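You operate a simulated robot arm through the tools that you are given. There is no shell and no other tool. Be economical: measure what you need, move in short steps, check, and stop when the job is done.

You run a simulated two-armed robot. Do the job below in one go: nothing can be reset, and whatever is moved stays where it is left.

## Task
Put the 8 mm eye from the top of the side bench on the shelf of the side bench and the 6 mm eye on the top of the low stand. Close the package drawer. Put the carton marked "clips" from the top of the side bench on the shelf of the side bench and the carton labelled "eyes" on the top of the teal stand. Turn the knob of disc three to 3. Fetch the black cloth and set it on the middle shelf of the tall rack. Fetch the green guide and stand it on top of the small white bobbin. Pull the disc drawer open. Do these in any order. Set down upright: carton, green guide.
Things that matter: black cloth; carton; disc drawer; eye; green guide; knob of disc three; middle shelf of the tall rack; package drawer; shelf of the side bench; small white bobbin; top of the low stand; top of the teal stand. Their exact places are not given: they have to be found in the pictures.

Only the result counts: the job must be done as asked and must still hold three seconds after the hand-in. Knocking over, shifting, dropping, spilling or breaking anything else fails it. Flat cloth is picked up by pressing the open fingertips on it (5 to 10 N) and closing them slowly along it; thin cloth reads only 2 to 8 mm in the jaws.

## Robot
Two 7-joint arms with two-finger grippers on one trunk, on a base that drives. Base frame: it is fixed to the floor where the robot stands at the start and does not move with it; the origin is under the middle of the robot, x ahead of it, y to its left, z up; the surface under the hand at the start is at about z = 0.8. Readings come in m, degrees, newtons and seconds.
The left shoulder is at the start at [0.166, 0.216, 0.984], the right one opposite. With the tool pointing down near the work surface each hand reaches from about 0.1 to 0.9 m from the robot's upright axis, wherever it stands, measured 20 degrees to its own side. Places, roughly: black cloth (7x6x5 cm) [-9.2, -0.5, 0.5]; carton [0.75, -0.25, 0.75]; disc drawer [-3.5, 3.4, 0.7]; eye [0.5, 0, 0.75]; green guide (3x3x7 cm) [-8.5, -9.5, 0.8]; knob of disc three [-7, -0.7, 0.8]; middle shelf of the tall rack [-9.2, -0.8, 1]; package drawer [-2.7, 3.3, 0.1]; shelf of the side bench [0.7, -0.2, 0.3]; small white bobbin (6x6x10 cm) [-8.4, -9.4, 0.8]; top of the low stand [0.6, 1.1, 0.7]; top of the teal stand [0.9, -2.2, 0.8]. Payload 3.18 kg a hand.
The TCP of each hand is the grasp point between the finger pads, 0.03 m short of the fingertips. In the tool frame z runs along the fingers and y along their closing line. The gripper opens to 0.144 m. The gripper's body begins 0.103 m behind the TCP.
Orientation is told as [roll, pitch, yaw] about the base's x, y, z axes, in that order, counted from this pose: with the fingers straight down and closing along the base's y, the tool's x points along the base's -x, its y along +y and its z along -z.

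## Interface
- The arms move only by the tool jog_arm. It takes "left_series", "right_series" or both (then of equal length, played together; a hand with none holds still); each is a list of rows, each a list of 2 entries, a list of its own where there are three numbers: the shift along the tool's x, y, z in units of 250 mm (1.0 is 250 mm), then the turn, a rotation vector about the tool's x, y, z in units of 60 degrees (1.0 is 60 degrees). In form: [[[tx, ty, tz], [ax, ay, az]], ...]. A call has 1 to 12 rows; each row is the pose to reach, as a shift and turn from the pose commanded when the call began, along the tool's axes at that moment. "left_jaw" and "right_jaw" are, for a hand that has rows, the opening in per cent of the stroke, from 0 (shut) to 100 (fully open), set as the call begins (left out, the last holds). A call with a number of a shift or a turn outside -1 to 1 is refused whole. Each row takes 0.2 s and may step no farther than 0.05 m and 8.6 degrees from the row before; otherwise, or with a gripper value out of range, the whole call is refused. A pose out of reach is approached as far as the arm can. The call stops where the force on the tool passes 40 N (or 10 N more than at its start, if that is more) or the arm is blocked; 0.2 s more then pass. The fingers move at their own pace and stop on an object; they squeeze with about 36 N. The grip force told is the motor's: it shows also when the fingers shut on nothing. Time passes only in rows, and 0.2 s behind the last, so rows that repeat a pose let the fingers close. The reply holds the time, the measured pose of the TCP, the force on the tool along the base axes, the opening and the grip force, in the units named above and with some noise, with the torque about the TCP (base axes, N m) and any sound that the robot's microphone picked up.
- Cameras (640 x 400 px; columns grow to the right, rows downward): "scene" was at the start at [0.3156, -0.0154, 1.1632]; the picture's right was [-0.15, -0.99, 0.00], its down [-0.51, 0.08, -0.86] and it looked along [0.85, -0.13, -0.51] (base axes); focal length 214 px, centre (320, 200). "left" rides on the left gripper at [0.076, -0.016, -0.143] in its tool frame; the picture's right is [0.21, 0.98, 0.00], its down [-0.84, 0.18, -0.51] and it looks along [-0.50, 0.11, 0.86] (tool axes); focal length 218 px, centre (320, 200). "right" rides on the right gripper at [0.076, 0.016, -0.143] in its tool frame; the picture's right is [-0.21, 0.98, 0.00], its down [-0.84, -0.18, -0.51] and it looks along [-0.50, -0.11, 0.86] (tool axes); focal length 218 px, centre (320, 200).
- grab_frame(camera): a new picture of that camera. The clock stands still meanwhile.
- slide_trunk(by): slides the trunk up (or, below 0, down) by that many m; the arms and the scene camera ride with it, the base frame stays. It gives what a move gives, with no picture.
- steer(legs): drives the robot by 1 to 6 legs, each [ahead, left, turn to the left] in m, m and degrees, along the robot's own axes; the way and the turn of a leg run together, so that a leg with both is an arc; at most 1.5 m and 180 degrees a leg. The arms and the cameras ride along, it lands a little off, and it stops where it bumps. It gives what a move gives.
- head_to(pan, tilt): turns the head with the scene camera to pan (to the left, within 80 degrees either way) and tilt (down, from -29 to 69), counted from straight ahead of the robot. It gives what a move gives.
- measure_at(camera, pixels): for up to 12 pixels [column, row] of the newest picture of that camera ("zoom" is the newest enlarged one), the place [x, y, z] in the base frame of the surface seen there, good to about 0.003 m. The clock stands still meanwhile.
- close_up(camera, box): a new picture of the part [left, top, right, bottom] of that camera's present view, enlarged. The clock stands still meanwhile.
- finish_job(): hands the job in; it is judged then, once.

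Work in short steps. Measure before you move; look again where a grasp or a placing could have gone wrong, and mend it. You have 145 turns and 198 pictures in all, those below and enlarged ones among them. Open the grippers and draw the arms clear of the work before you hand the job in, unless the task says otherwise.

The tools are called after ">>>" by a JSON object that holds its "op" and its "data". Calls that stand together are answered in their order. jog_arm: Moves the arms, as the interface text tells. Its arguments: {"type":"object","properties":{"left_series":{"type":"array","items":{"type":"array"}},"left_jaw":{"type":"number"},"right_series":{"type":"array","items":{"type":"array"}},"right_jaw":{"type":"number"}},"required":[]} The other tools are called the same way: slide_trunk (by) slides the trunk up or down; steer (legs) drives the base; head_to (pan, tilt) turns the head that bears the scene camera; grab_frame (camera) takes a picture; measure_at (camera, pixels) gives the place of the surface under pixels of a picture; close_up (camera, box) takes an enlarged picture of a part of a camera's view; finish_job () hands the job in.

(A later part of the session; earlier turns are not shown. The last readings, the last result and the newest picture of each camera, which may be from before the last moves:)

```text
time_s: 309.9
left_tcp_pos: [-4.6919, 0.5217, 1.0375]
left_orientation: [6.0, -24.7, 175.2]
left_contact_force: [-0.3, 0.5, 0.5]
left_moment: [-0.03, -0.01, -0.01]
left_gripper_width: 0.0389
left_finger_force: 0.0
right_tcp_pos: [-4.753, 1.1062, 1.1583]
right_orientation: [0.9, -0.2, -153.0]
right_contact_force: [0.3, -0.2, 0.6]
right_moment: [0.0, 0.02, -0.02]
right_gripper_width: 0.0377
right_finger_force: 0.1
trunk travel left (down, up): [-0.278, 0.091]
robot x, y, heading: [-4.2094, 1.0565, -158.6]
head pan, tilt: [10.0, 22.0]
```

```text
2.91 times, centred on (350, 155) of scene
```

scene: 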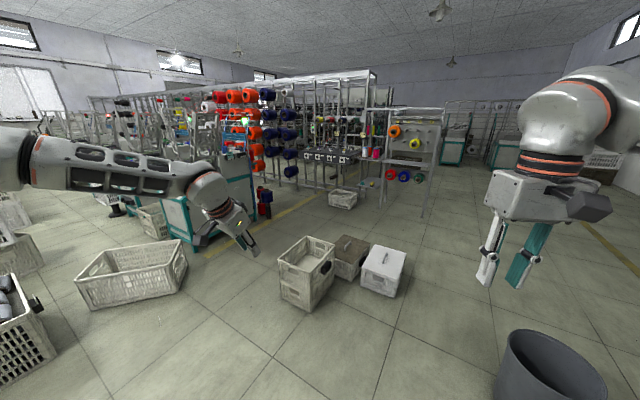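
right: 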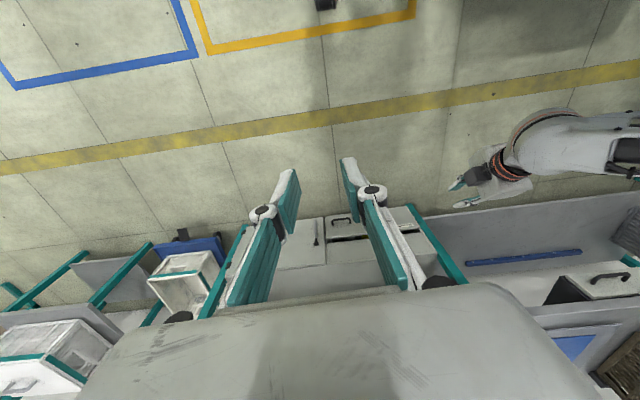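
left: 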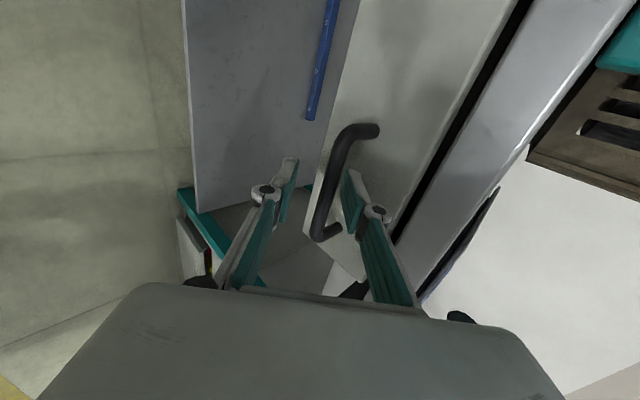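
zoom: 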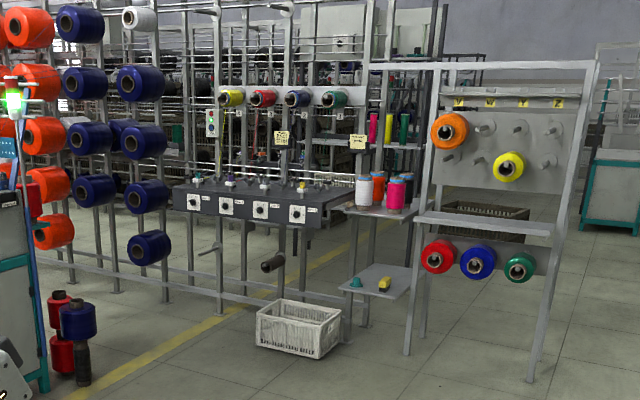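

Four knob tags hang on a dark panel at x≈-7.0. I drive through the gap (y≈-0.45) between crate and boxes to (-6.3,-0.65) facing -x.

>>> {"op": "steer", "data": {"legs": [[0.936, 0.772, 0], [0.555, 0.32, 0], [0, 0, -21.4], [0.9, 0.12, 0]]}}

>>> {"op": "head_to", "data": {"pan": 0, "tilt": 30}}

>>> {"op": "grab_frame", "data": {"camera": "scene"}}

```text
time_s: 320.2
left_tcp_pos: [-5.6767, -1.0469, 1.0328]
left_orientation: [5.8, -24.1, 175.1]
left_contact_force: [-0.2, 0.4, -0.4]
left_moment: [-0.01, -0.02, -0.01]
left_gripper_width: 0.0389
left_finger_force: 0.0
right_tcp_pos: [-5.75, -0.4729, 1.161]
right_orientation: [1.0, -0.4, -152.3]
right_contact_force: [0.0, 0.2, 0.5]
right_moment: [0.0, -0.01, 0.0]
right_gripper_width: 0.0373
right_finger_force: 0.0
trunk travel left (down, up): [-0.278, 0.091]
robot x, y, heading: [-5.2081, -0.5179, -157.6]
head pan, tilt: [10.0, 22.0]
stopped in leg 2: the robot was blocked; the commanded pose is now the measured one
```

```text
time_s: 320.9
left_tcp_pos: [-5.6762, -1.0494, 1.0336]
left_orientation: [5.9, -23.9, 175.1]
left_contact_force: [-0.2, -0.6, -0.3]
left_moment: [0.01, -0.01, 0.01]
left_gripper_width: 0.0387
left_finger_force: 0.0
right_tcp_pos: [-5.7506, -0.472, 1.1616]
right_orientation: [0.8, -0.5, -152.2]
right_contact_force: [1.1, 0.5, 0.2]
right_moment: [0.03, 0.02, 0.0]
right_gripper_width: 0.0376
right_finger_force: 0.2
trunk travel left (down, up): [-0.278, 0.091]
robot x, y, heading: [-5.2145, -0.5137, -157.6]
head pan, tilt: [0.0, 30.0]
```

```text
100 pictures are left
```

scene: 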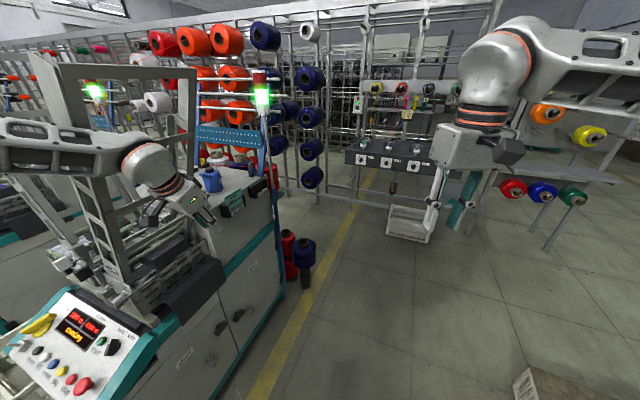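

Blocked beside the machine on the left; the left arm sticks out that way. I pull the left hand 0.25 m inward/up, shift right a bit and turn to face -x.

>>> {"op": "jog_arm", "data": {"left_series": [[[0.05, -0.15, -0.04], [0, 0.08, 0]], [[0.1, -0.3, -0.08], [0, 0.16, 0]], [[0.15, -0.45, -0.12], [0, 0.24, 0]], [[0.2, -0.6, -0.16], [0, 0.32, 0]], [[0.25, -0.75, -0.2], [0, 0.4, 0]], [[0.3, -0.9, -0.24], [0, 0.4, 0]]]}}

>>> {"op": "steer", "data": {"legs": [[-0.03, -0.1, 0], [0, 0, -22.4]]}}

>>> {"op": "head_to", "data": {"pan": 40, "tilt": 45}}

>>> {"op": "grab_frame", "data": {"camera": "scene"}}

```text
time_s: 322.3
left_tcp_pos: [-5.5778, -0.8259, 1.0384]
left_orientation: [5.4, -0.1, 177.7]
left_contact_force: [0.1, -0.4, 0.7]
left_moment: [-0.02, -0.01, 0.01]
left_gripper_width: 0.0392
left_finger_force: 0.1
right_tcp_pos: [-5.7523, -0.4742, 1.1586]
right_orientation: [0.9, -0.3, -152.3]
right_contact_force: [0.1, 0.2, -0.3]
right_moment: [-0.04, 0.02, 0.02]
right_gripper_width: 0.0374
right_finger_force: 0.1
trunk travel left (down, up): [-0.278, 0.091]
robot x, y, heading: [-5.2108, -0.5162, -157.8]
head pan, tilt: [0.0, 30.0]
```

```text
time_s: 325.1
left_tcp_pos: [-5.6814, -0.5577, 1.0372]
left_orientation: [5.2, 0.0, 155.2]
left_contact_force: [0.2, 1.4, -0.5]
left_moment: [-0.02, -0.05, -0.01]
left_gripper_width: 0.0388
left_finger_force: 0.1
right_tcp_pos: [-5.7078, -0.1647, 1.1603]
right_orientation: [0.9, -0.2, -174.7]
right_contact_force: [0.6, 0.1, -0.2]
right_moment: [-0.01, 0.03, 0.0]
right_gripper_width: 0.0373
right_finger_force: 0.0
trunk travel left (down, up): [-0.278, 0.091]
robot x, y, heading: [-5.2224, -0.4106, 179.8]
head pan, tilt: [0.0, 30.0]
```

```text
time_s: 326.1
left_tcp_pos: [-5.6824, -0.5573, 1.0386]
left_orientation: [5.2, 0.0, 155.2]
left_contact_force: [-0.5, -0.6, 1.1]
left_moment: [0.02, 0.01, -0.01]
left_gripper_width: 0.039
left_finger_force: 0.1
right_tcp_pos: [-5.7082, -0.166, 1.1584]
right_orientation: [0.8, -0.2, -174.8]
right_contact_force: [0.4, 0.4, -0.8]
right_moment: [0.01, -0.01, -0.01]
right_gripper_width: 0.0374
right_finger_force: 0.2
trunk travel left (down, up): [-0.278, 0.091]
robot x, y, heading: [-5.2189, -0.4099, 179.7]
head pan, tilt: [40.0, 45.0]
```

```text
99 pictures are left
```

scene: 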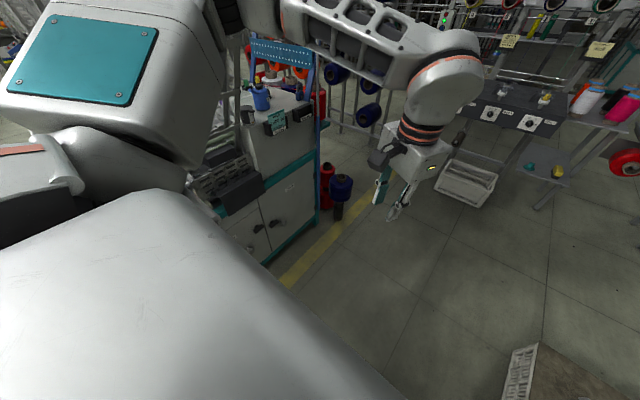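

Path ahead is clear. Advance to about x=-6.25.

>>> {"op": "steer", "data": {"legs": [[1.0, 0.06, 0]]}}

>>> {"op": "head_to", "data": {"pan": 5, "tilt": 35}}

>>> {"op": "grab_frame", "data": {"camera": "scene"}}

```text
time_s: 331.3
left_tcp_pos: [-6.672, -0.6046, 1.0365]
left_orientation: [5.2, -0.1, 154.5]
left_contact_force: [-0.4, 0.1, -0.5]
left_moment: [0.01, 0.0, -0.03]
left_gripper_width: 0.0389
left_finger_force: 0.0
right_tcp_pos: [-6.6955, -0.2118, 1.158]
right_orientation: [0.8, -0.2, -175.4]
right_contact_force: [0.3, 0.3, -0.1]
right_moment: [-0.01, -0.04, -0.02]
right_gripper_width: 0.0375
right_finger_force: 0.1
trunk travel left (down, up): [-0.278, 0.091]
robot x, y, heading: [-6.2128, -0.4617, 179.0]
head pan, tilt: [40.0, 45.0]
```

```text
time_s: 332.3
left_tcp_pos: [-6.6717, -0.6045, 1.0376]
left_orientation: [5.1, -0.1, 154.5]
left_contact_force: [-0.1, -0.8, 0.2]
left_moment: [0.01, 0.01, -0.03]
left_gripper_width: 0.0389
left_finger_force: 0.0
right_tcp_pos: [-6.6956, -0.2123, 1.1594]
right_orientation: [0.8, -0.3, -175.5]
right_contact_force: [0.8, 0.1, 0.6]
right_moment: [-0.03, -0.01, -0.02]
right_gripper_width: 0.0375
right_finger_force: 0.0
trunk travel left (down, up): [-0.278, 0.091]
robot x, y, heading: [-6.2128, -0.4601, 179.1]
head pan, tilt: [5.0, 35.0]
```

```text
98 pictures are left
```

scene: 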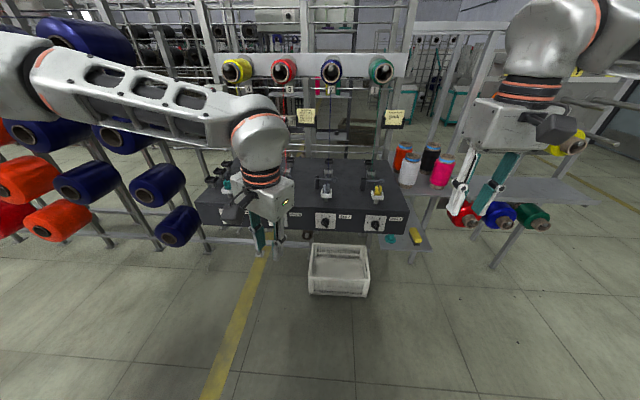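

Knobs at (326,222) and (376,224) are visible. I zoom to read their labels and measure the knobs.

>>> {"op": "close_up", "data": {"camera": "scene", "box": [270, 150, 420, 250]}}

>>> {"op": "measure_at", "data": {"camera": "zoom", "pixels": [[238, 307], [200, 280], [300, 300], [452, 320], [250, 307], [238, 330]]}}

```text
4.00 times, centred on (345, 200) of scene
```

zoom: 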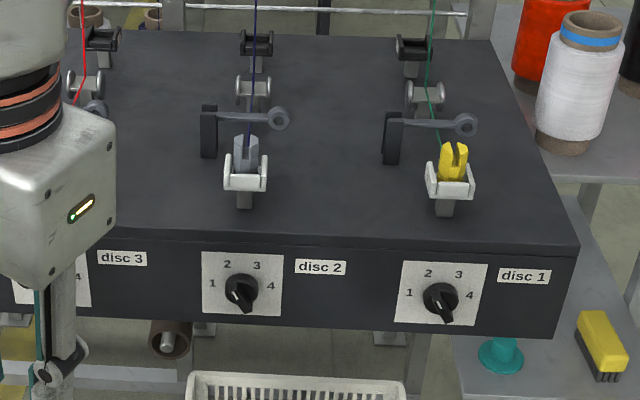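

```text
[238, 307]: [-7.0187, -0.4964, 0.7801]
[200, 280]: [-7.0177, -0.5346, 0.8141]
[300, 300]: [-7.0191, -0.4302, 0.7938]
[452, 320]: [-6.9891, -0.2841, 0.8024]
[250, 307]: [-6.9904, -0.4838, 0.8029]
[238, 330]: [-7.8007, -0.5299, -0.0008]
```

"disc 3" is left of "disc 2" (knob ≈(-7.0,-0.69,0.80)), hidden by the left hand. I lower the trunk and begin turning the left hand horizontal (yaw fix, then pitch).

>>> {"op": "slide_trunk", "data": {"by": -0.24}}

>>> {"op": "jog_arm", "data": {"left_series": [[[0.05, 0.1, -0.05], [0.03, 0, -0.13]], [[0.1, 0.2, -0.1], [0.06, 0, -0.26]], [[0.15, 0.3, -0.15], [0.087, 0, -0.4]]]}}

>>> {"op": "jog_arm", "data": {"left_series": [[[0, 0, 0], [0, -0.14, 0]], [[0, 0, 0], [0, -0.28, 0]], [[0, 0, 0], [0, -0.42, 0]], [[0, 0, 0], [0, -0.56, 0]], [[0, 0, 0], [0, -0.7, 0]], [[0, 0, 0], [0, -0.84, 0]], [[0, 0, 0], [0, -0.98, 0]]]}}

>>> {"op": "jog_arm", "data": {"left_series": [[[0, 0, 0], [0, -0.1, 0]], [[0, 0, 0], [0, -0.2, 0]], [[0, 0, 0], [0, -0.3, 0]], [[0, 0, 0], [0, -0.4, 0]]]}}

>>> {"op": "grab_frame", "data": {"camera": "scene"}}

>>> {"op": "grab_frame", "data": {"camera": "left"}}

```text
time_s: 334.8
left_tcp_pos: [-6.6726, -0.6053, 0.798]
left_orientation: [5.3, -0.1, 154.4]
left_contact_force: [0.1, -0.3, -0.4]
left_moment: [-0.02, 0.02, 0.0]
left_gripper_width: 0.0391
left_finger_force: 0.0
right_tcp_pos: [-6.6937, -0.2139, 0.9203]
right_orientation: [0.8, -0.4, -175.5]
right_contact_force: [0.1, -0.9, 0.1]
right_moment: [0.01, 0.02, 0.01]
right_gripper_width: 0.0376
right_finger_force: 0.0
trunk travel left (down, up): [-0.038, 0.331]
robot x, y, heading: [-6.2106, -0.4617, 179.0]
head pan, tilt: [5.0, 35.0]
```

```text
time_s: 335.6
left_tcp_pos: [-6.6693, -0.686, 0.843]
left_orientation: [-0.4, -1.2, 178.4]
left_contact_force: [0.0, 0.6, 0.2]
left_moment: [0.01, 0.02, 0.03]
left_gripper_width: 0.0386
left_finger_force: 0.0
right_tcp_pos: [-6.6949, -0.2131, 0.92]
right_orientation: [0.7, -0.2, -175.5]
right_contact_force: [-0.3, -1.1, 0.2]
right_moment: [0.01, 0.01, 0.02]
right_gripper_width: 0.0372
right_finger_force: 0.0
trunk travel left (down, up): [-0.038, 0.331]
robot x, y, heading: [-6.2128, -0.4602, 178.6]
head pan, tilt: [5.0, 35.0]
```

```text
time_s: 337.2
left_tcp_pos: [-6.7895, -0.55, 0.9285]
left_orientation: [0.0, -59.5, 178.8]
left_contact_force: [-0.3, 0.2, 0.0]
left_moment: [-0.07, 0.05, 0.08]
left_gripper_width: 0.039
left_finger_force: 0.1
left hand out of reach, approached as far as the arm can: row 1, 2, 3, 4, 5, 6, 7
right_tcp_pos: [-6.6946, -0.2092, 0.9183]
right_orientation: [1.0, -0.1, -175.4]
right_contact_force: [0.5, 0.9, -0.7]
right_moment: [-0.09, 0.0, -0.04]
right_gripper_width: 0.0374
right_finger_force: 0.0
trunk travel left (down, up): [-0.038, 0.331]
robot x, y, heading: [-6.2105, -0.4596, 178.9]
head pan, tilt: [5.0, 35.0]
```

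```text
time_s: 338.2
left_tcp_pos: [-6.7979, -0.5403, 0.9351]
left_orientation: [-0.8, -65.1, 179.1]
left_contact_force: [0.6, -0.3, 0.8]
left_moment: [-0.01, 0.01, 0.01]
left_gripper_width: 0.0388
left_finger_force: 0.0
left hand out of reach, approached as far as the arm can: row 1, 2, 3, 4
right_tcp_pos: [-6.6941, -0.2127, 0.919]
right_orientation: [0.8, -0.2, -175.5]
right_contact_force: [-0.3, 0.0, 0.1]
right_moment: [-0.01, 0.01, 0.02]
right_gripper_width: 0.0373
right_finger_force: 0.0
trunk travel left (down, up): [-0.038, 0.331]
robot x, y, heading: [-6.2149, -0.461, 178.8]
head pan, tilt: [5.0, 35.0]
```

```text
96 pictures are left
```

scene: 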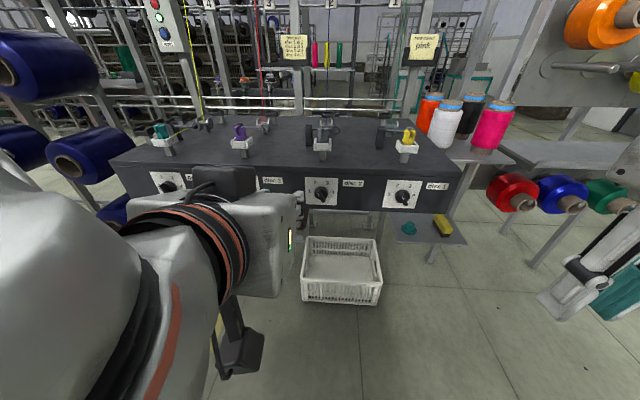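

```text
95 pictures are left
```

left: 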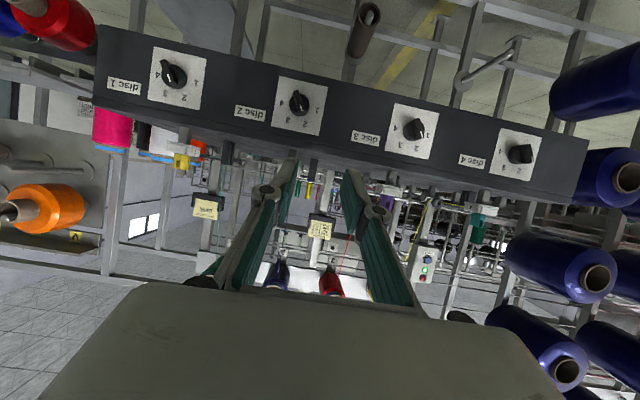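

Left camera sees all knobs (upside down); disc 3 knob at (415,128). Zoom and measure.

>>> {"op": "close_up", "data": {"camera": "left", "box": [340, 90, 460, 170]}}

>>> {"op": "measure_at", "data": {"camera": "zoom", "pixels": [[400, 190], [430, 205], [375, 215], [405, 225], [285, 80], [500, 120], [480, 320], [440, 180]]}}

```text
5.00 times, centred on (400, 130) of left
```

zoom: 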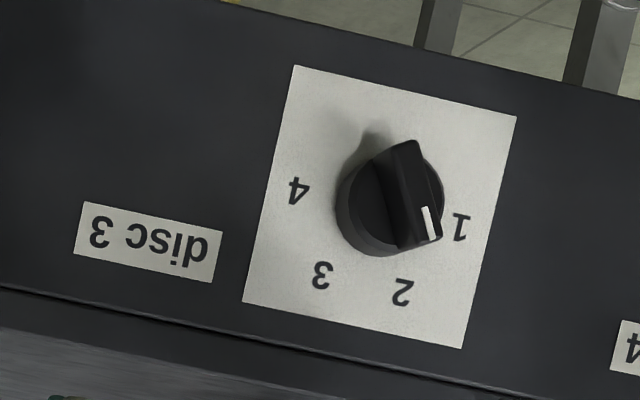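

```text
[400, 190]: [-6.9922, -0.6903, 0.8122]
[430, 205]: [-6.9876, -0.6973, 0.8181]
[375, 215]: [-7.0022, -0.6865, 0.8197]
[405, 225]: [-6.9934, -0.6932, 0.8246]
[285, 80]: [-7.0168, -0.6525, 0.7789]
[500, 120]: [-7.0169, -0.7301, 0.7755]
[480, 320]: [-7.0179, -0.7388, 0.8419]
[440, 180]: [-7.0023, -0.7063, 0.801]
```

Disc 3 now points to 2 (white mark); numbers run 1 at left, 2 and 3 above, 4 right, 60° apart, so it needs 60° clockwise. I back off 0.15, shift left, and stretch the hand forward/down with more pitch.

>>> {"op": "steer", "data": {"legs": [[-0.17, 0.155, 0.5]]}}

>>> {"op": "jog_arm", "data": {"left_series": [[[0.015, 0, 0.15], [0, -0.06, 0]], [[0.03, 0, 0.3], [0, -0.12, 0]], [[0.045, 0, 0.45], [0, -0.18, 0]], [[0.06, 0, 0.6], [0, -0.24, 0]], [[0.08, 0, 0.75], [0, -0.3, 0]], [[0.096, 0, 0.85], [0, -0.36, 0]], [[0.096, 0, 0.85], [0, -0.36, 0]]]}}

>>> {"op": "grab_frame", "data": {"camera": "left"}}

```text
time_s: 340.2
left_tcp_pos: [-6.6327, -0.7012, 0.9352]
left_orientation: [-0.8, -65.2, 179.8]
left_contact_force: [-0.1, -0.1, -0.9]
left_moment: [0.0, -0.01, -0.01]
left_gripper_width: 0.0389
left_finger_force: 0.1
right_tcp_pos: [-6.5328, -0.3712, 0.9186]
right_orientation: [0.9, -0.2, -174.9]
right_contact_force: [-0.2, 0.0, 0.7]
right_moment: [-0.02, 0.01, -0.02]
right_gripper_width: 0.0373
right_finger_force: 0.0
trunk travel left (down, up): [-0.038, 0.331]
robot x, y, heading: [-6.0471, -0.6135, 179.8]
head pan, tilt: [5.0, 35.0]
```

```text
time_s: 341.9
left_tcp_pos: [-6.9063, -0.7253, 0.8653]
left_orientation: [-58.7, -77.2, -105.8]
left_contact_force: [0.1, -0.2, -0.1]
left_moment: [-0.02, 0.05, 0.0]
left_gripper_width: 0.0388
left_finger_force: 0.1
left hand out of reach, approached as far as the arm can: row 1, 2, 3, 4, 5, 6, 7
right_tcp_pos: [-6.5343, -0.3707, 0.9194]
right_orientation: [0.8, -0.3, -174.7]
right_contact_force: [-0.2, 0.0, -0.6]
right_moment: [-0.01, -0.03, 0.01]
right_gripper_width: 0.0373
right_finger_force: 0.0
trunk travel left (down, up): [-0.038, 0.331]
robot x, y, heading: [-6.0467, -0.615, 179.7]
head pan, tilt: [5.0, 35.0]
stopped in row 7 (left hand): the arm was blocked; the commanded pose is now the measured one
```

```text
93 pictures are left
```

left: 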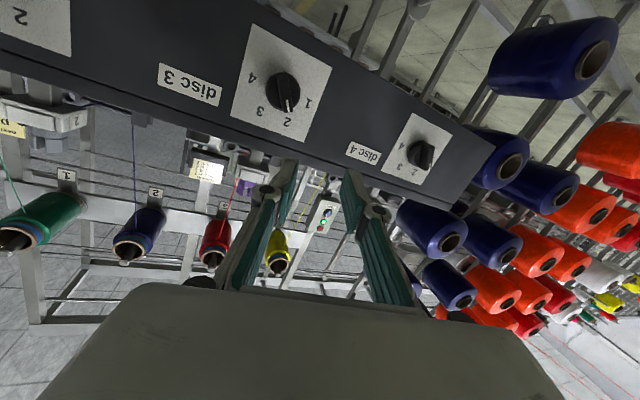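

The tool is now nearly horizontal (6.6° down) but yawed 15° left, at (-6.906,-0.725,0.865). I lower the trunk and try the 15° yaw fix with the arm.

>>> {"op": "slide_trunk", "data": {"by": -0.036}}

>>> {"op": "jog_arm", "data": {"left_series": [[[0.03, -0.03, 0], [0.08, 0.015, 0.01]], [[0.06, -0.07, -0.01], [0.16, 0.03, 0.02]], [[0.096, -0.1, -0.02], [0.244, 0.047, 0.029]], [[0.096, -0.1, -0.02], [0.244, 0.047, 0.029]]], "left_jaw": 30}}

>>> {"op": "grab_frame", "data": {"camera": "left"}}

```text
time_s: 342.6
left_tcp_pos: [-6.9066, -0.7248, 0.7495]
left_orientation: [-34.1, -73.8, -129.8]
left_contact_force: [0.8, 0.2, 0.4]
left_moment: [0.02, -0.05, -0.04]
left_gripper_width: 0.0389
left_finger_force: 0.1
right_tcp_pos: [-6.5326, -0.3717, 0.8842]
right_orientation: [0.9, -0.4, -174.7]
right_contact_force: [0.3, 0.4, -0.2]
right_moment: [0.04, 0.06, -0.02]
right_gripper_width: 0.0375
right_finger_force: 0.1
trunk travel left (down, up): [-0.002, 0.367]
robot x, y, heading: [-6.0502, -0.6164, 179.8]
head pan, tilt: [5.0, 35.0]
```

```text
time_s: 343.9
left_tcp_pos: [-6.938, -0.6926, 0.7455]
left_orientation: [-37.6, -70.6, -133.3]
left_contact_force: [0.1, -0.5, 0.4]
left_moment: [-0.01, 0.01, 0.0]
left_gripper_width: 0.043
left_finger_force: 0.0
left hand out of reach, approached as far as the arm can: row 1, 2, 3, 4
right_tcp_pos: [-6.532, -0.3725, 0.883]
right_orientation: [0.9, -0.3, -174.7]
right_contact_force: [0.1, 0.0, 0.3]
right_moment: [0.03, -0.02, 0.0]
right_gripper_width: 0.0372
right_finger_force: 0.1
trunk travel left (down, up): [-0.002, 0.367]
robot x, y, heading: [-6.045, -0.6137, 180.1]
head pan, tilt: [5.0, 35.0]
stopped in row 4 (left hand): the arm was blocked; the commanded pose is now the measured one
```

```text
92 pictures are left
```

left: 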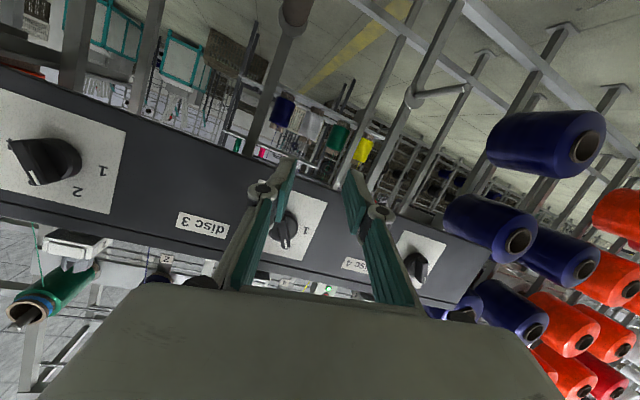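

Now at (-6.938,-0.693,0.746), 15° down, 7° yaw. I raise the trunk 0.063 to bring the tips to the knob height and roll the hand 18° counter-clockwise for the ridge.

>>> {"op": "slide_trunk", "data": {"by": 0.063}}

>>> {"op": "jog_arm", "data": {"left_series": [[[0, 0, 0], [0, 0, -0.1]], [[0, 0, 0], [0, 0, -0.2]], [[0, 0, 0], [0, 0, -0.3]], [[0, 0, 0], [0, 0, -0.3]]]}}

>>> {"op": "grab_frame", "data": {"camera": "left"}}

```text
time_s: 344.9
left_tcp_pos: [-6.9358, -0.6877, 0.8013]
left_orientation: [-35.9, -70.5, -135.4]
left_contact_force: [0.0, 0.1, 0.0]
left_moment: [0.01, 0.07, 0.0]
left_gripper_width: 0.0432
left_finger_force: 0.0
right_tcp_pos: [-6.5345, -0.3714, 0.9433]
right_orientation: [0.8, 0.1, -174.8]
right_contact_force: [-0.2, 0.9, -0.4]
right_moment: [-0.03, -0.07, 0.01]
right_gripper_width: 0.0372
right_finger_force: 0.0
trunk travel left (down, up): [-0.065, 0.304]
robot x, y, heading: [-6.0464, -0.6148, 179.9]
head pan, tilt: [5.0, 35.0]
```

```text
time_s: 345.9
left_tcp_pos: [-6.9342, -0.6857, 0.8075]
left_orientation: [-61.3, -56.5, -107.4]
left_contact_force: [0.2, -0.1, -0.1]
left_moment: [-0.02, -0.01, 0.0]
left_gripper_width: 0.0432
left_finger_force: 0.1
right_tcp_pos: [-6.533, -0.3716, 0.9459]
right_orientation: [0.9, -0.3, -174.6]
right_contact_force: [-0.3, -0.5, -0.1]
right_moment: [0.01, 0.01, 0.01]
right_gripper_width: 0.0374
right_finger_force: 0.0
trunk travel left (down, up): [-0.065, 0.304]
robot x, y, heading: [-6.0444, -0.6185, 179.9]
head pan, tilt: [5.0, 35.0]
```

```text
91 pictures are left
```

left: 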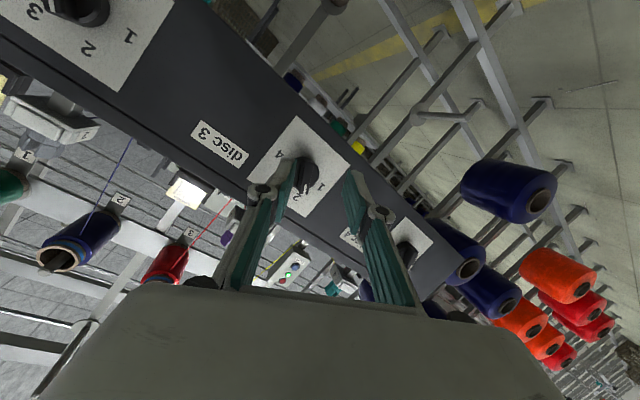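

Measure the knob precisely in this view.

>>> {"op": "close_up", "data": {"camera": "left", "box": [250, 110, 370, 230]}}

>>> {"op": "measure_at", "data": {"camera": "left", "pixels": [[308, 160], [315, 175], [312, 190], [303, 168], [316, 190], [298, 122], [345, 168]]}}

```text
3.33 times, centred on (310, 170) of left
```

zoom: 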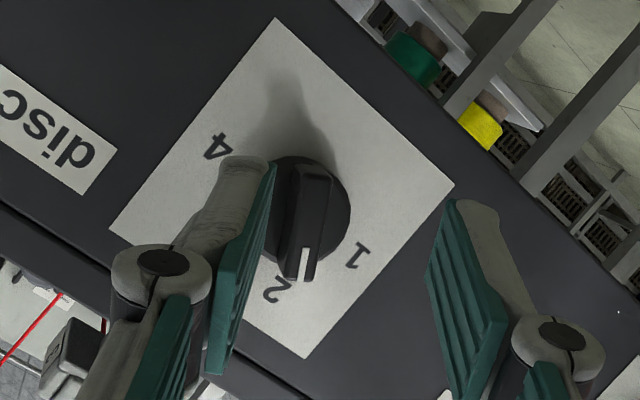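

```text
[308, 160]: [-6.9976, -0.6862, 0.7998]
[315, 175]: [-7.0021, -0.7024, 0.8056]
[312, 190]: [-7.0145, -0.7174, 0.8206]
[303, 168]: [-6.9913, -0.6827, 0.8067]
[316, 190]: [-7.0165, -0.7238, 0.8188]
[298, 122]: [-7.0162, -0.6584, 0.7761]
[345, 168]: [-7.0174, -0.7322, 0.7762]
```

Ridge is perpendicular to the closing line and points to 2. Knob axis (-0.695,0.809) needs a shift of (-16,-7.5,+36) mm in tool axes; do that, then look.

>>> {"op": "jog_arm", "data": {"left_series": [[[-0.03, -0.015, 0.03], [0, 0, 0]], [[-0.063, -0.03, 0.07], [0, 0, 0]], [[-0.063, -0.03, 0.11], [0, 0, 0]], [[-0.063, -0.03, 0.144], [0, 0, 0]], [[-0.063, -0.03, 0.144], [0, 0, 0]]]}}

>>> {"op": "close_up", "data": {"camera": "left", "box": [250, 110, 390, 240]}}

```text
time_s: 347.1
left_tcp_pos: [-6.9732, -0.6914, 0.8167]
left_orientation: [-61.4, -56.8, -107.6]
left_contact_force: [-0.6, -0.1, -0.1]
left_moment: [0.01, 0.01, 0.0]
left_gripper_width: 0.0435
left_finger_force: 0.0
right_tcp_pos: [-6.5318, -0.3714, 0.946]
right_orientation: [0.9, -0.3, -174.7]
right_contact_force: [-0.2, 0.1, -0.9]
right_moment: [0.01, 0.01, 0.02]
right_gripper_width: 0.0373
right_finger_force: 0.1
trunk travel left (down, up): [-0.065, 0.304]
robot x, y, heading: [-6.0452, -0.6151, 180.0]
head pan, tilt: [5.0, 35.0]
```

```text
3.08 times, centred on (320, 175) of left
```

zoom: 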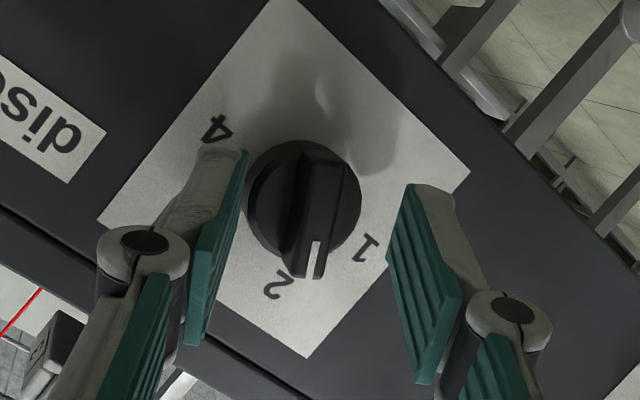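

Knob ridge is centred between the fingers. Close.

>>> {"op": "jog_arm", "data": {"left_series": [[[0, 0, 0], [0, 0, 0]], [[0, 0, 0], [0, 0, 0]], [[0, 0, 0], [0, 0, 0]]], "left_jaw": 0}}

>>> {"op": "close_up", "data": {"camera": "left", "box": [250, 110, 390, 240]}}

```text
time_s: 347.9
left_tcp_pos: [-6.9715, -0.6894, 0.818]
left_orientation: [-61.5, -56.7, -107.5]
left_contact_force: [22.9, 3.6, 7.2]
left_moment: [-0.03, 0.02, -0.44]
left_gripper_width: 0.0109
left_finger_force: 41.0
right_tcp_pos: [-6.5321, -0.3708, 0.9473]
right_orientation: [0.9, -0.4, -174.7]
right_contact_force: [-0.5, 0.6, -0.6]
right_moment: [0.01, 0.0, 0.02]
right_gripper_width: 0.0373
right_finger_force: 0.0
trunk travel left (down, up): [-0.065, 0.304]
robot x, y, heading: [-6.0479, -0.6109, 179.6]
head pan, tilt: [5.0, 35.0]
```

```text
3.08 times, centred on (320, 175) of left
```

zoom: 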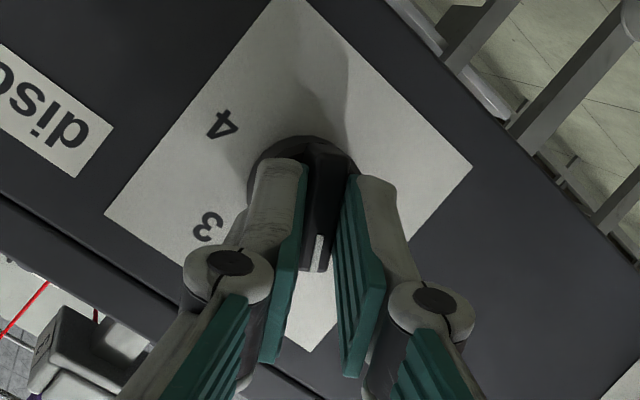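

Gripped (10.9 mm) with the mark toward 2. Turn 60° clockwise about the knob's axis (base -x) in 8 rows, letting the TCP follow the arc.

>>> {"op": "jog_arm", "data": {"left_series": [[[0.004, 0, -0.01], [-0.0206, -0.03, 0.1195]], [[0.009, 0, -0.01], [-0.0413, -0.06, 0.239]], [[0.014, 0, -0.01], [-0.062, -0.09, 0.3585]], [[0.02, 0, -0.01], [-0.0825, -0.12, 0.478]], [[0.026, 0, -0.008], [-0.103, -0.149, 0.5975]], [[0.032, 0, -0.006], [-0.124, -0.179, 0.717]], [[0.037, 0, -0.004], [-0.144, -0.209, 0.8365]], [[0.042, 0.002, -0.002], [-0.165, -0.239, 0.956]], [[0.042, 0.002, -0.002], [-0.165, -0.239, 0.956]]]}}

>>> {"op": "close_up", "data": {"camera": "left", "box": [240, 90, 400, 240]}}

```text
time_s: 348.4
left_tcp_pos: [-6.9732, -0.6896, 0.8187]
left_orientation: [-52.3, -67.0, -116.1]
left_contact_force: [15.0, 13.5, 3.2]
left_moment: [0.11, 1.25, -0.12]
left_gripper_width: 0.011
left_finger_force: 41.5
right_tcp_pos: [-6.5307, -0.3692, 0.9488]
right_orientation: [0.8, -0.4, -174.9]
right_contact_force: [-0.4, -0.3, 0.1]
right_moment: [0.02, 0.01, 0.01]
right_gripper_width: 0.0373
right_finger_force: 0.0
trunk travel left (down, up): [-0.065, 0.304]
robot x, y, heading: [-6.046, -0.6162, 179.8]
head pan, tilt: [5.0, 35.0]
stopped in row 2 (left hand): the force on the tool passed its limit at 50 N (the readings are from after the stop); the commanded pose is now the measured one
```

```text
2.67 times, centred on (320, 165) of left
```

zoom: 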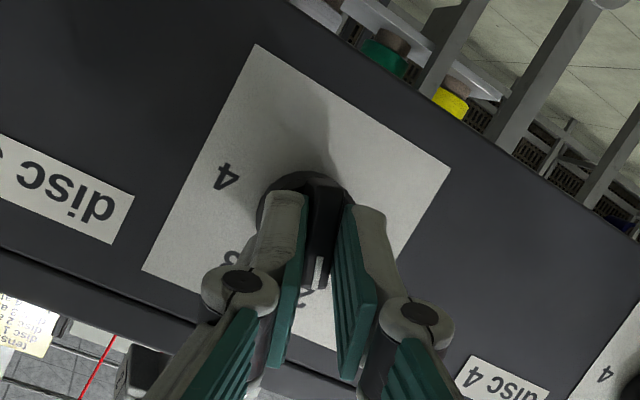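

It turned about 11.5° before the force limit. I relieve the press by 4 mm and go on with the remaining 48.5°.

>>> {"op": "jog_arm", "data": {"left_series": [[[0.0, -0.008, -0.018], [0, 0, 0]], [[0.005, -0.009, -0.02], [-0.017, -0.023, 0.097]], [[0.01, -0.009, -0.02], [-0.035, -0.046, 0.194]], [[0.015, -0.009, -0.02], [-0.052, -0.069, 0.29]], [[0.02, -0.009, -0.018], [-0.07, -0.093, 0.387]], [[0.025, -0.009, -0.016], [-0.087, -0.116, 0.484]], [[0.03, -0.009, -0.014], [-0.104, -0.139, 0.58]], [[0.035, -0.009, -0.012], [-0.122, -0.162, 0.677]], [[0.04, -0.009, -0.011], [-0.139, -0.185, 0.774]], [[0.04, -0.009, -0.011], [-0.139, -0.185, 0.774]]]}}

>>> {"op": "close_up", "data": {"camera": "left", "box": [240, 90, 400, 240]}}

```text
time_s: 349.0
left_tcp_pos: [-6.9717, -0.688, 0.8176]
left_orientation: [-47.5, -69.2, -120.9]
left_contact_force: [5.1, 16.4, 1.3]
left_moment: [0.15, 0.9, -0.45]
left_gripper_width: 0.0109
left_finger_force: 41.1
right_tcp_pos: [-6.5299, -0.3663, 0.9465]
right_orientation: [0.8, -0.3, -175.1]
right_contact_force: [-0.3, 0.5, -0.3]
right_moment: [0.04, 0.0, -0.01]
right_gripper_width: 0.0374
right_finger_force: 0.0
trunk travel left (down, up): [-0.065, 0.304]
robot x, y, heading: [-6.0481, -0.6196, 179.2]
head pan, tilt: [5.0, 35.0]
stopped in row 2 (left hand): the force on the tool passed its limit at 46 N (the readings are from after the stop); the commanded pose is now the measured one
```

```text
2.67 times, centred on (320, 165) of left
```

zoom: 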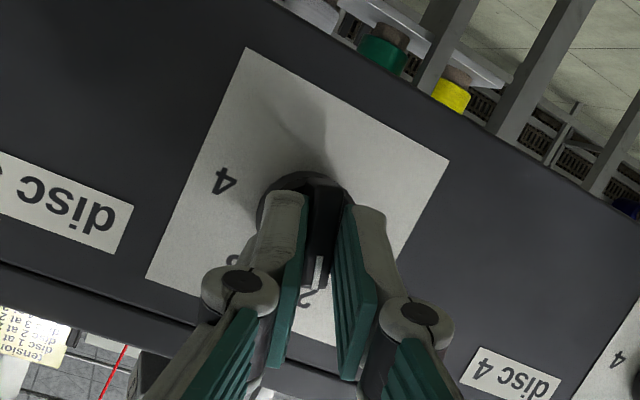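

Reaction is mostly +y (16 N): I shift 4 mm to +y and continue with smaller angular steps.

>>> {"op": "jog_arm", "data": {"left_series": [[[0.0, -0.015, 0.0], [0, 0, 0]], [[0.004, -0.016, 0], [-0.01, -0.013, 0.055]], [[0.008, -0.017, 0], [-0.02, -0.026, 0.11]], [[0.011, -0.018, 0], [-0.03, -0.039, 0.165]], [[0.014, -0.019, 0], [-0.04, -0.052, 0.22]], [[0.017, -0.02, 0], [-0.049, -0.065, 0.275]], [[0.02, -0.021, 0], [-0.059, -0.078, 0.33]], [[0.023, -0.022, 0], [-0.069, -0.091, 0.385]], [[0.026, -0.023, 0], [-0.079, -0.104, 0.44]], [[0.029, -0.024, 0], [-0.089, -0.117, 0.495]], [[0.032, -0.025, 0], [-0.099, -0.13, 0.55]], [[0.035, -0.026, 0], [-0.109, -0.143, 0.605]]]}}

>>> {"op": "close_up", "data": {"camera": "left", "box": [240, 90, 400, 240]}}

```text
time_s: 349.5
left_tcp_pos: [-6.9705, -0.6882, 0.819]
left_orientation: [-44.7, -70.1, -123.6]
left_contact_force: [11.9, 12.2, 0.0]
left_moment: [0.09, 0.78, -0.32]
left_gripper_width: 0.0111
left_finger_force: 41.3
right_tcp_pos: [-6.53, -0.3664, 0.9479]
right_orientation: [0.9, -0.4, -175.1]
right_contact_force: [0.7, -0.9, 0.3]
right_moment: [0.02, -0.01, -0.01]
right_gripper_width: 0.0376
right_finger_force: 0.1
trunk travel left (down, up): [-0.065, 0.304]
robot x, y, heading: [-6.0446, -0.6161, 179.2]
head pan, tilt: [5.0, 35.0]
stopped in row 2 (left hand): the force on the tool passed its limit at 46 N (the readings are from after the stop); the commanded pose is now the measured one
```

```text
2.67 times, centred on (320, 165) of left
```

zoom: 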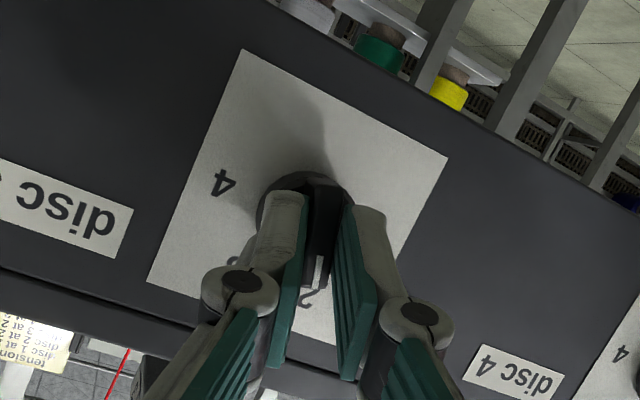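

The load comes from constraint (moment about y), not knob torque. I loosen the jaws to ~20 mm so they only straddle the ridge, and turn about the tool axis, 56° with backlash allowance.

>>> {"op": "jog_arm", "data": {"left_series": [[[0, 0, 0], [0, 0, 0]], [[0, 0, 0], [0, 0, 0]], [[0, 0, 0], [0, 0, 0.11]], [[0, 0, 0], [0, 0, 0.22]], [[0, 0, 0], [0, 0, 0.33]], [[0, 0, 0], [0, 0, 0.44]], [[0, 0, 0], [0, 0, 0.55]], [[0, 0, 0], [0, 0, 0.66]], [[0, 0, 0], [0, 0, 0.77]], [[0, 0, 0], [0, 0, 0.85]], [[0, 0, 0], [0, 0, 0.85]]], "left_jaw": 13}}

>>> {"op": "close_up", "data": {"camera": "left", "box": [240, 90, 400, 240]}}

```text
time_s: 350.6
left_tcp_pos: [-6.9718, -0.6942, 0.8202]
left_orientation: [-8.0, -75.6, -161.1]
left_contact_force: [19.0, 9.0, 3.5]
left_moment: [0.09, 0.15, -0.51]
left_gripper_width: 0.0202
left_finger_force: 1.6
right_tcp_pos: [-6.5277, -0.3639, 0.9473]
right_orientation: [0.8, -0.4, -175.2]
right_contact_force: [-0.2, 0.4, 0.1]
right_moment: [0.02, 0.0, 0.02]
right_gripper_width: 0.0373
right_finger_force: 0.0
trunk travel left (down, up): [-0.065, 0.304]
robot x, y, heading: [-6.0442, -0.6137, 179.2]
head pan, tilt: [5.0, 35.0]
stopped in row 5 (left hand): the force on the tool passed its limit at 41 N (the readings are from after the stop); the commanded pose is now the measured one
```

```text
2.67 times, centred on (320, 165) of left
```

zoom: 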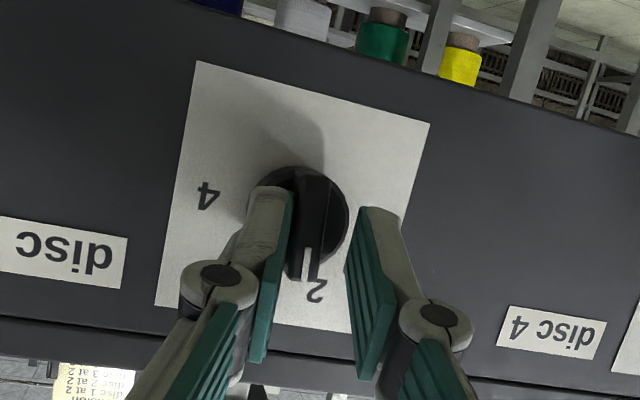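

Progress: ridge has moved past 2. Tips press on the base disc (19 N in x); back off 4 mm, recentre slightly and turn another 45°.

>>> {"op": "jog_arm", "data": {"left_series": [[[0, -0.012, -0.018], [0, 0, 0]], [[0, -0.012, -0.018], [0, 0, 0.11]], [[0, -0.012, -0.018], [0, 0, 0.22]], [[0, -0.012, -0.018], [0, 0, 0.33]], [[0, -0.012, -0.018], [0, 0, 0.44]], [[0, -0.012, -0.018], [0, 0, 0.55]], [[0, -0.012, -0.018], [0, 0, 0.66]], [[0, -0.012, -0.018], [0, 0, 0.74]], [[0, -0.012, -0.018], [0, 0, 0.74]]]}}

>>> {"op": "close_up", "data": {"camera": "left", "box": [240, 90, 400, 240]}}

```text
time_s: 352.6
left_tcp_pos: [-6.9709, -0.698, 0.8178]
left_orientation: [69.1, -45.8, 116.5]
left_contact_force: [-3.2, 6.3, -5.0]
left_moment: [0.09, -0.12, -0.13]
left_gripper_width: 0.0244
left_finger_force: 4.1
right_tcp_pos: [-6.5307, -0.3646, 0.9454]
right_orientation: [0.8, -0.2, -175.1]
right_contact_force: [-0.5, 0.4, -0.2]
right_moment: [0.01, -0.03, 0.01]
right_gripper_width: 0.0374
right_finger_force: 0.1
trunk travel left (down, up): [-0.065, 0.304]
robot x, y, heading: [-6.0489, -0.6138, 179.3]
head pan, tilt: [5.0, 35.0]
```

```text
2.67 times, centred on (320, 165) of left
```

zoom: 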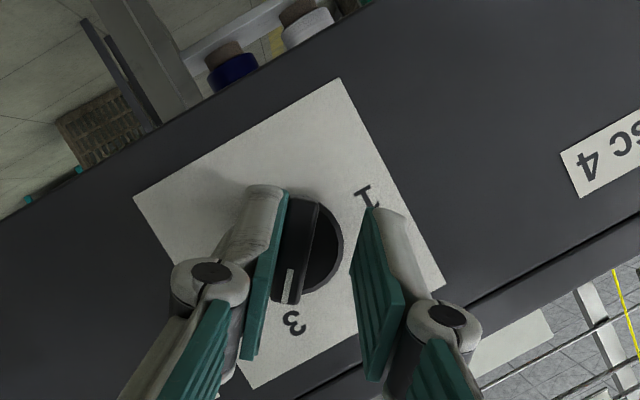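

The mark is now around 3. Open and withdraw to view the dial clearly.

>>> {"op": "jog_arm", "data": {"left_series": [[[0, 0, 0], [0, 0, 0]], [[0, 0, 0], [0, 0, 0]], [[0, 0, -0.1], [0, 0, 0]], [[0, 0, -0.2], [0, 0, 0]], [[0, 0, -0.25], [0, 0, 0]]], "left_jaw": 30}}

>>> {"op": "close_up", "data": {"camera": "left", "box": [240, 90, 400, 240]}}

```text
time_s: 353.9
left_tcp_pos: [-6.9097, -0.7266, 0.7866]
left_orientation: [65.0, -43.6, 122.7]
left_contact_force: [-0.4, 0.8, -0.9]
left_moment: [0.03, 0.01, -0.02]
left_gripper_width: 0.0433
left_finger_force: 0.1
right_tcp_pos: [-6.5307, -0.3669, 0.9452]
right_orientation: [0.9, -0.2, -175.2]
right_contact_force: [0.5, 0.3, 0.1]
right_moment: [0.05, 0.01, 0.0]
right_gripper_width: 0.0374
right_finger_force: 0.1
trunk travel left (down, up): [-0.065, 0.304]
robot x, y, heading: [-6.0487, -0.6122, 179.3]
head pan, tilt: [5.0, 35.0]
stopped in row 5 (left hand): the arm was blocked; the commanded pose is now the measured one
```

```text
2.67 times, centred on (320, 165) of left
```

zoom: 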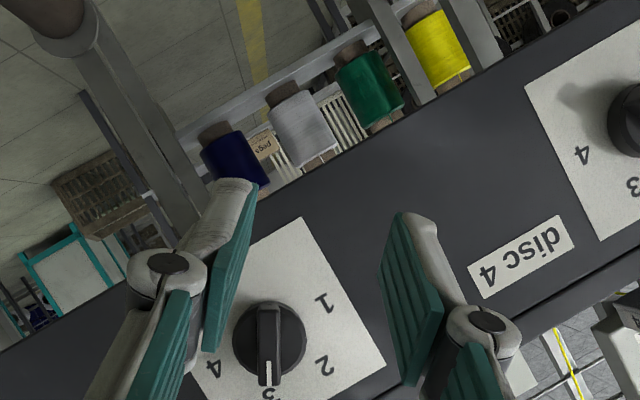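

The pointer stands at 3. I back off 0.15 m, fold the left arm, raise the trunk and look to the right for the way to the rack.

>>> {"op": "steer", "data": {"legs": [[-0.2, 0, 0]]}}

>>> {"op": "jog_arm", "data": {"left_series": [[[-0.02, 0.07, -0.14], [0, 0, -0.1]], [[-0.04, 0.14, -0.28], [0, 0, -0.2]], [[-0.06, 0.21, -0.42], [0, 0, -0.3]], [[-0.09, 0.28, -0.56], [0, 0, -0.4]], [[-0.12, 0.35, -0.7], [0, 0, -0.5]], [[-0.14, 0.43, -0.85], [0, 0, -0.6]], [[-0.16, 0.51, -1.0], [0, 0, -0.7]]], "left_jaw": 20}}

>>> {"op": "slide_trunk", "data": {"by": 0.15}}

>>> {"op": "head_to", "data": {"pan": -25, "tilt": 22}}

>>> {"op": "grab_frame", "data": {"camera": "scene"}}

```text
time_s: 355.6
left_tcp_pos: [-6.7087, -0.73, 0.7887]
left_orientation: [65.2, -43.7, 122.5]
left_contact_force: [-0.2, 0.1, 0.4]
left_moment: [0.01, -0.02, -0.02]
left_gripper_width: 0.0429
left_finger_force: 0.0
right_tcp_pos: [-6.3304, -0.3685, 0.9461]
right_orientation: [0.7, -0.3, -175.1]
right_contact_force: [0.0, -0.3, 0.4]
right_moment: [0.02, 0.03, 0.02]
right_gripper_width: 0.0375
right_finger_force: 0.1
trunk travel left (down, up): [-0.065, 0.304]
robot x, y, heading: [-5.8486, -0.6152, 179.3]
head pan, tilt: [5.0, 35.0]
```

```text
time_s: 357.1
left_tcp_pos: [-6.5041, -0.7294, 0.972]
left_orientation: [4.5, -70.8, -169.6]
left_contact_force: [-0.4, -0.4, 1.2]
left_moment: [0.02, 0.02, -0.04]
left_gripper_width: 0.029
left_finger_force: 0.0
left hand out of reach, approached as far as the arm can: row 6, 7
right_tcp_pos: [-6.3301, -0.3694, 0.9456]
right_orientation: [0.8, -0.3, -175.1]
right_contact_force: [0.3, 0.1, -0.5]
right_moment: [0.02, 0.01, 0.01]
right_gripper_width: 0.0375
right_finger_force: 0.1
trunk travel left (down, up): [-0.065, 0.304]
robot x, y, heading: [-5.8469, -0.618, 179.3]
head pan, tilt: [5.0, 35.0]
```

```text
time_s: 358.9
left_tcp_pos: [-6.5074, -0.7277, 1.1223]
left_orientation: [5.3, -72.1, -170.5]
left_contact_force: [0.9, 0.9, -0.3]
left_moment: [-0.01, 0.01, -0.01]
left_gripper_width: 0.0286
left_finger_force: 0.0
right_tcp_pos: [-6.3311, -0.3681, 1.0947]
right_orientation: [0.8, -0.1, -175.1]
right_contact_force: [-0.3, 0.5, -0.8]
right_moment: [-0.04, -0.03, 0.0]
right_gripper_width: 0.037
right_finger_force: 0.1
trunk travel left (down, up): [-0.215, 0.154]
robot x, y, heading: [-5.8515, -0.6184, 179.5]
head pan, tilt: [5.0, 35.0]
```

```text
time_s: 359.9
left_tcp_pos: [-6.5065, -0.7259, 1.1256]
left_orientation: [4.9, -72.3, -170.6]
left_contact_force: [-0.8, -0.3, 0.6]
left_moment: [0.01, 0.0, -0.03]
left_gripper_width: 0.0289
left_finger_force: 0.0
right_tcp_pos: [-6.3307, -0.3693, 1.0952]
right_orientation: [0.7, -0.2, -175.1]
right_contact_force: [-0.4, -0.2, -0.1]
right_moment: [0.01, 0.03, 0.02]
right_gripper_width: 0.0371
right_finger_force: 0.1
trunk travel left (down, up): [-0.215, 0.154]
robot x, y, heading: [-5.8443, -0.6154, 179.5]
head pan, tilt: [-25.0, 22.0]
```

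```text
81 pictures are left
```

scene: 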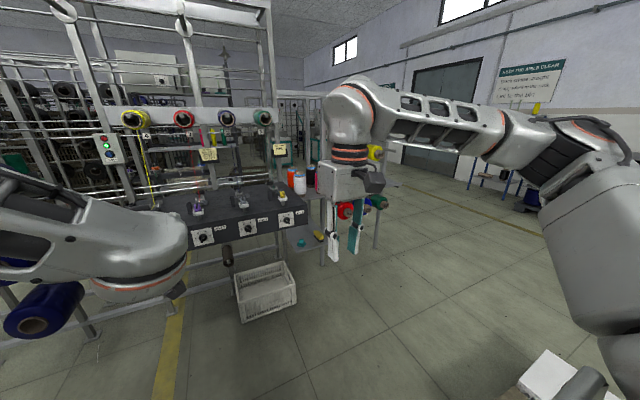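

Check disc 3's pointer from here and measure the box edge and rack posts on the right.

>>> {"op": "close_up", "data": {"camera": "scene", "box": [170, 205, 320, 300]}}

>>> {"op": "measure_at", "data": {"camera": "scene", "pixels": [[545, 352], [520, 375], [585, 375], [322, 262], [378, 248], [300, 270], [400, 185], [430, 260], [450, 350]]}}

```text
4.21 times, centred on (245, 252) of scene
```

zoom: 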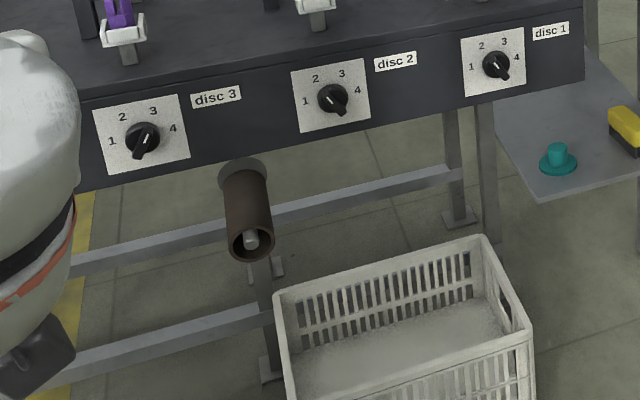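

```text
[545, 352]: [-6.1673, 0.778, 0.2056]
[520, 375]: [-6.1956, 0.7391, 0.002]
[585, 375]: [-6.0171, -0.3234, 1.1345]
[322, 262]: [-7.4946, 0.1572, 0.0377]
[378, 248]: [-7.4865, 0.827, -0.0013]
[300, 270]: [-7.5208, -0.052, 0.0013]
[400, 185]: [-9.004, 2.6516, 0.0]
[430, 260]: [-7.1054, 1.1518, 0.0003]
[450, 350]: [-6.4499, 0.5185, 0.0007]
```

Boxes end at x≈-6.19, the rack posts stand at x≈-7.49. I turn to +y, slip through at x≈-6.6, go to y≈1.25, and face -x again.

>>> {"op": "steer", "data": {"legs": [[0, 0, -89.5], [0, 0.73, 0], [1.4, 0, 0], [0.45, 0, 0], [0, 0, 90]]}}

>>> {"op": "head_to", "data": {"pan": 25, "tilt": 18}}

>>> {"op": "grab_frame", "data": {"camera": "scene"}}

```text
time_s: 383.6
left_tcp_pos: [-7.1669, 1.1626, 1.1241]
left_orientation: [5.0, -72.3, -166.9]
left_contact_force: [0.0, 0.2, 0.8]
left_moment: [0.0, 0.0, -0.01]
left_gripper_width: 0.0288
left_finger_force: 0.0
right_tcp_pos: [-7.0133, 1.5297, 1.0967]
right_orientation: [0.8, -0.1, -171.6]
right_contact_force: [-0.9, -0.2, 0.5]
right_moment: [0.01, -0.01, -0.01]
right_gripper_width: 0.0375
right_finger_force: 0.0
trunk travel left (down, up): [-0.215, 0.154]
robot x, y, heading: [-6.5168, 1.314, -177.1]
head pan, tilt: [-25.0, 22.0]
```

```text
time_s: 384.8
left_tcp_pos: [-7.1668, 1.1615, 1.1242]
left_orientation: [5.1, -72.3, -167.1]
left_contact_force: [-0.2, -1.0, 0.0]
left_moment: [-0.02, 0.0, 0.01]
left_gripper_width: 0.029
left_finger_force: 0.1
right_tcp_pos: [-7.0122, 1.5295, 1.096]
right_orientation: [0.8, -0.2, -171.6]
right_contact_force: [0.4, -0.4, 0.8]
right_moment: [0.01, 0.0, -0.04]
right_gripper_width: 0.0373
right_finger_force: 0.0
trunk travel left (down, up): [-0.215, 0.154]
robot x, y, heading: [-6.5131, 1.3126, -176.9]
head pan, tilt: [25.0, 18.0]
```

```text
79 pictures are left
```

scene: 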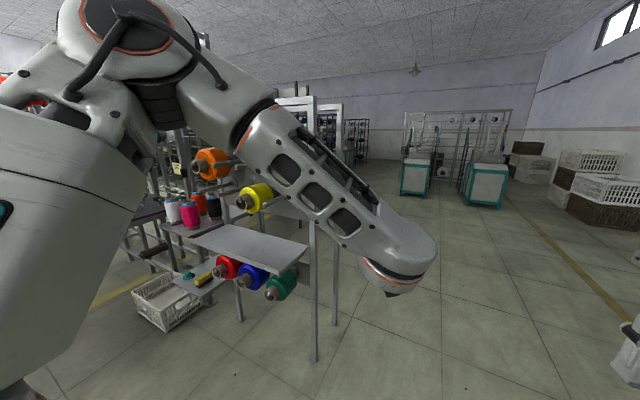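

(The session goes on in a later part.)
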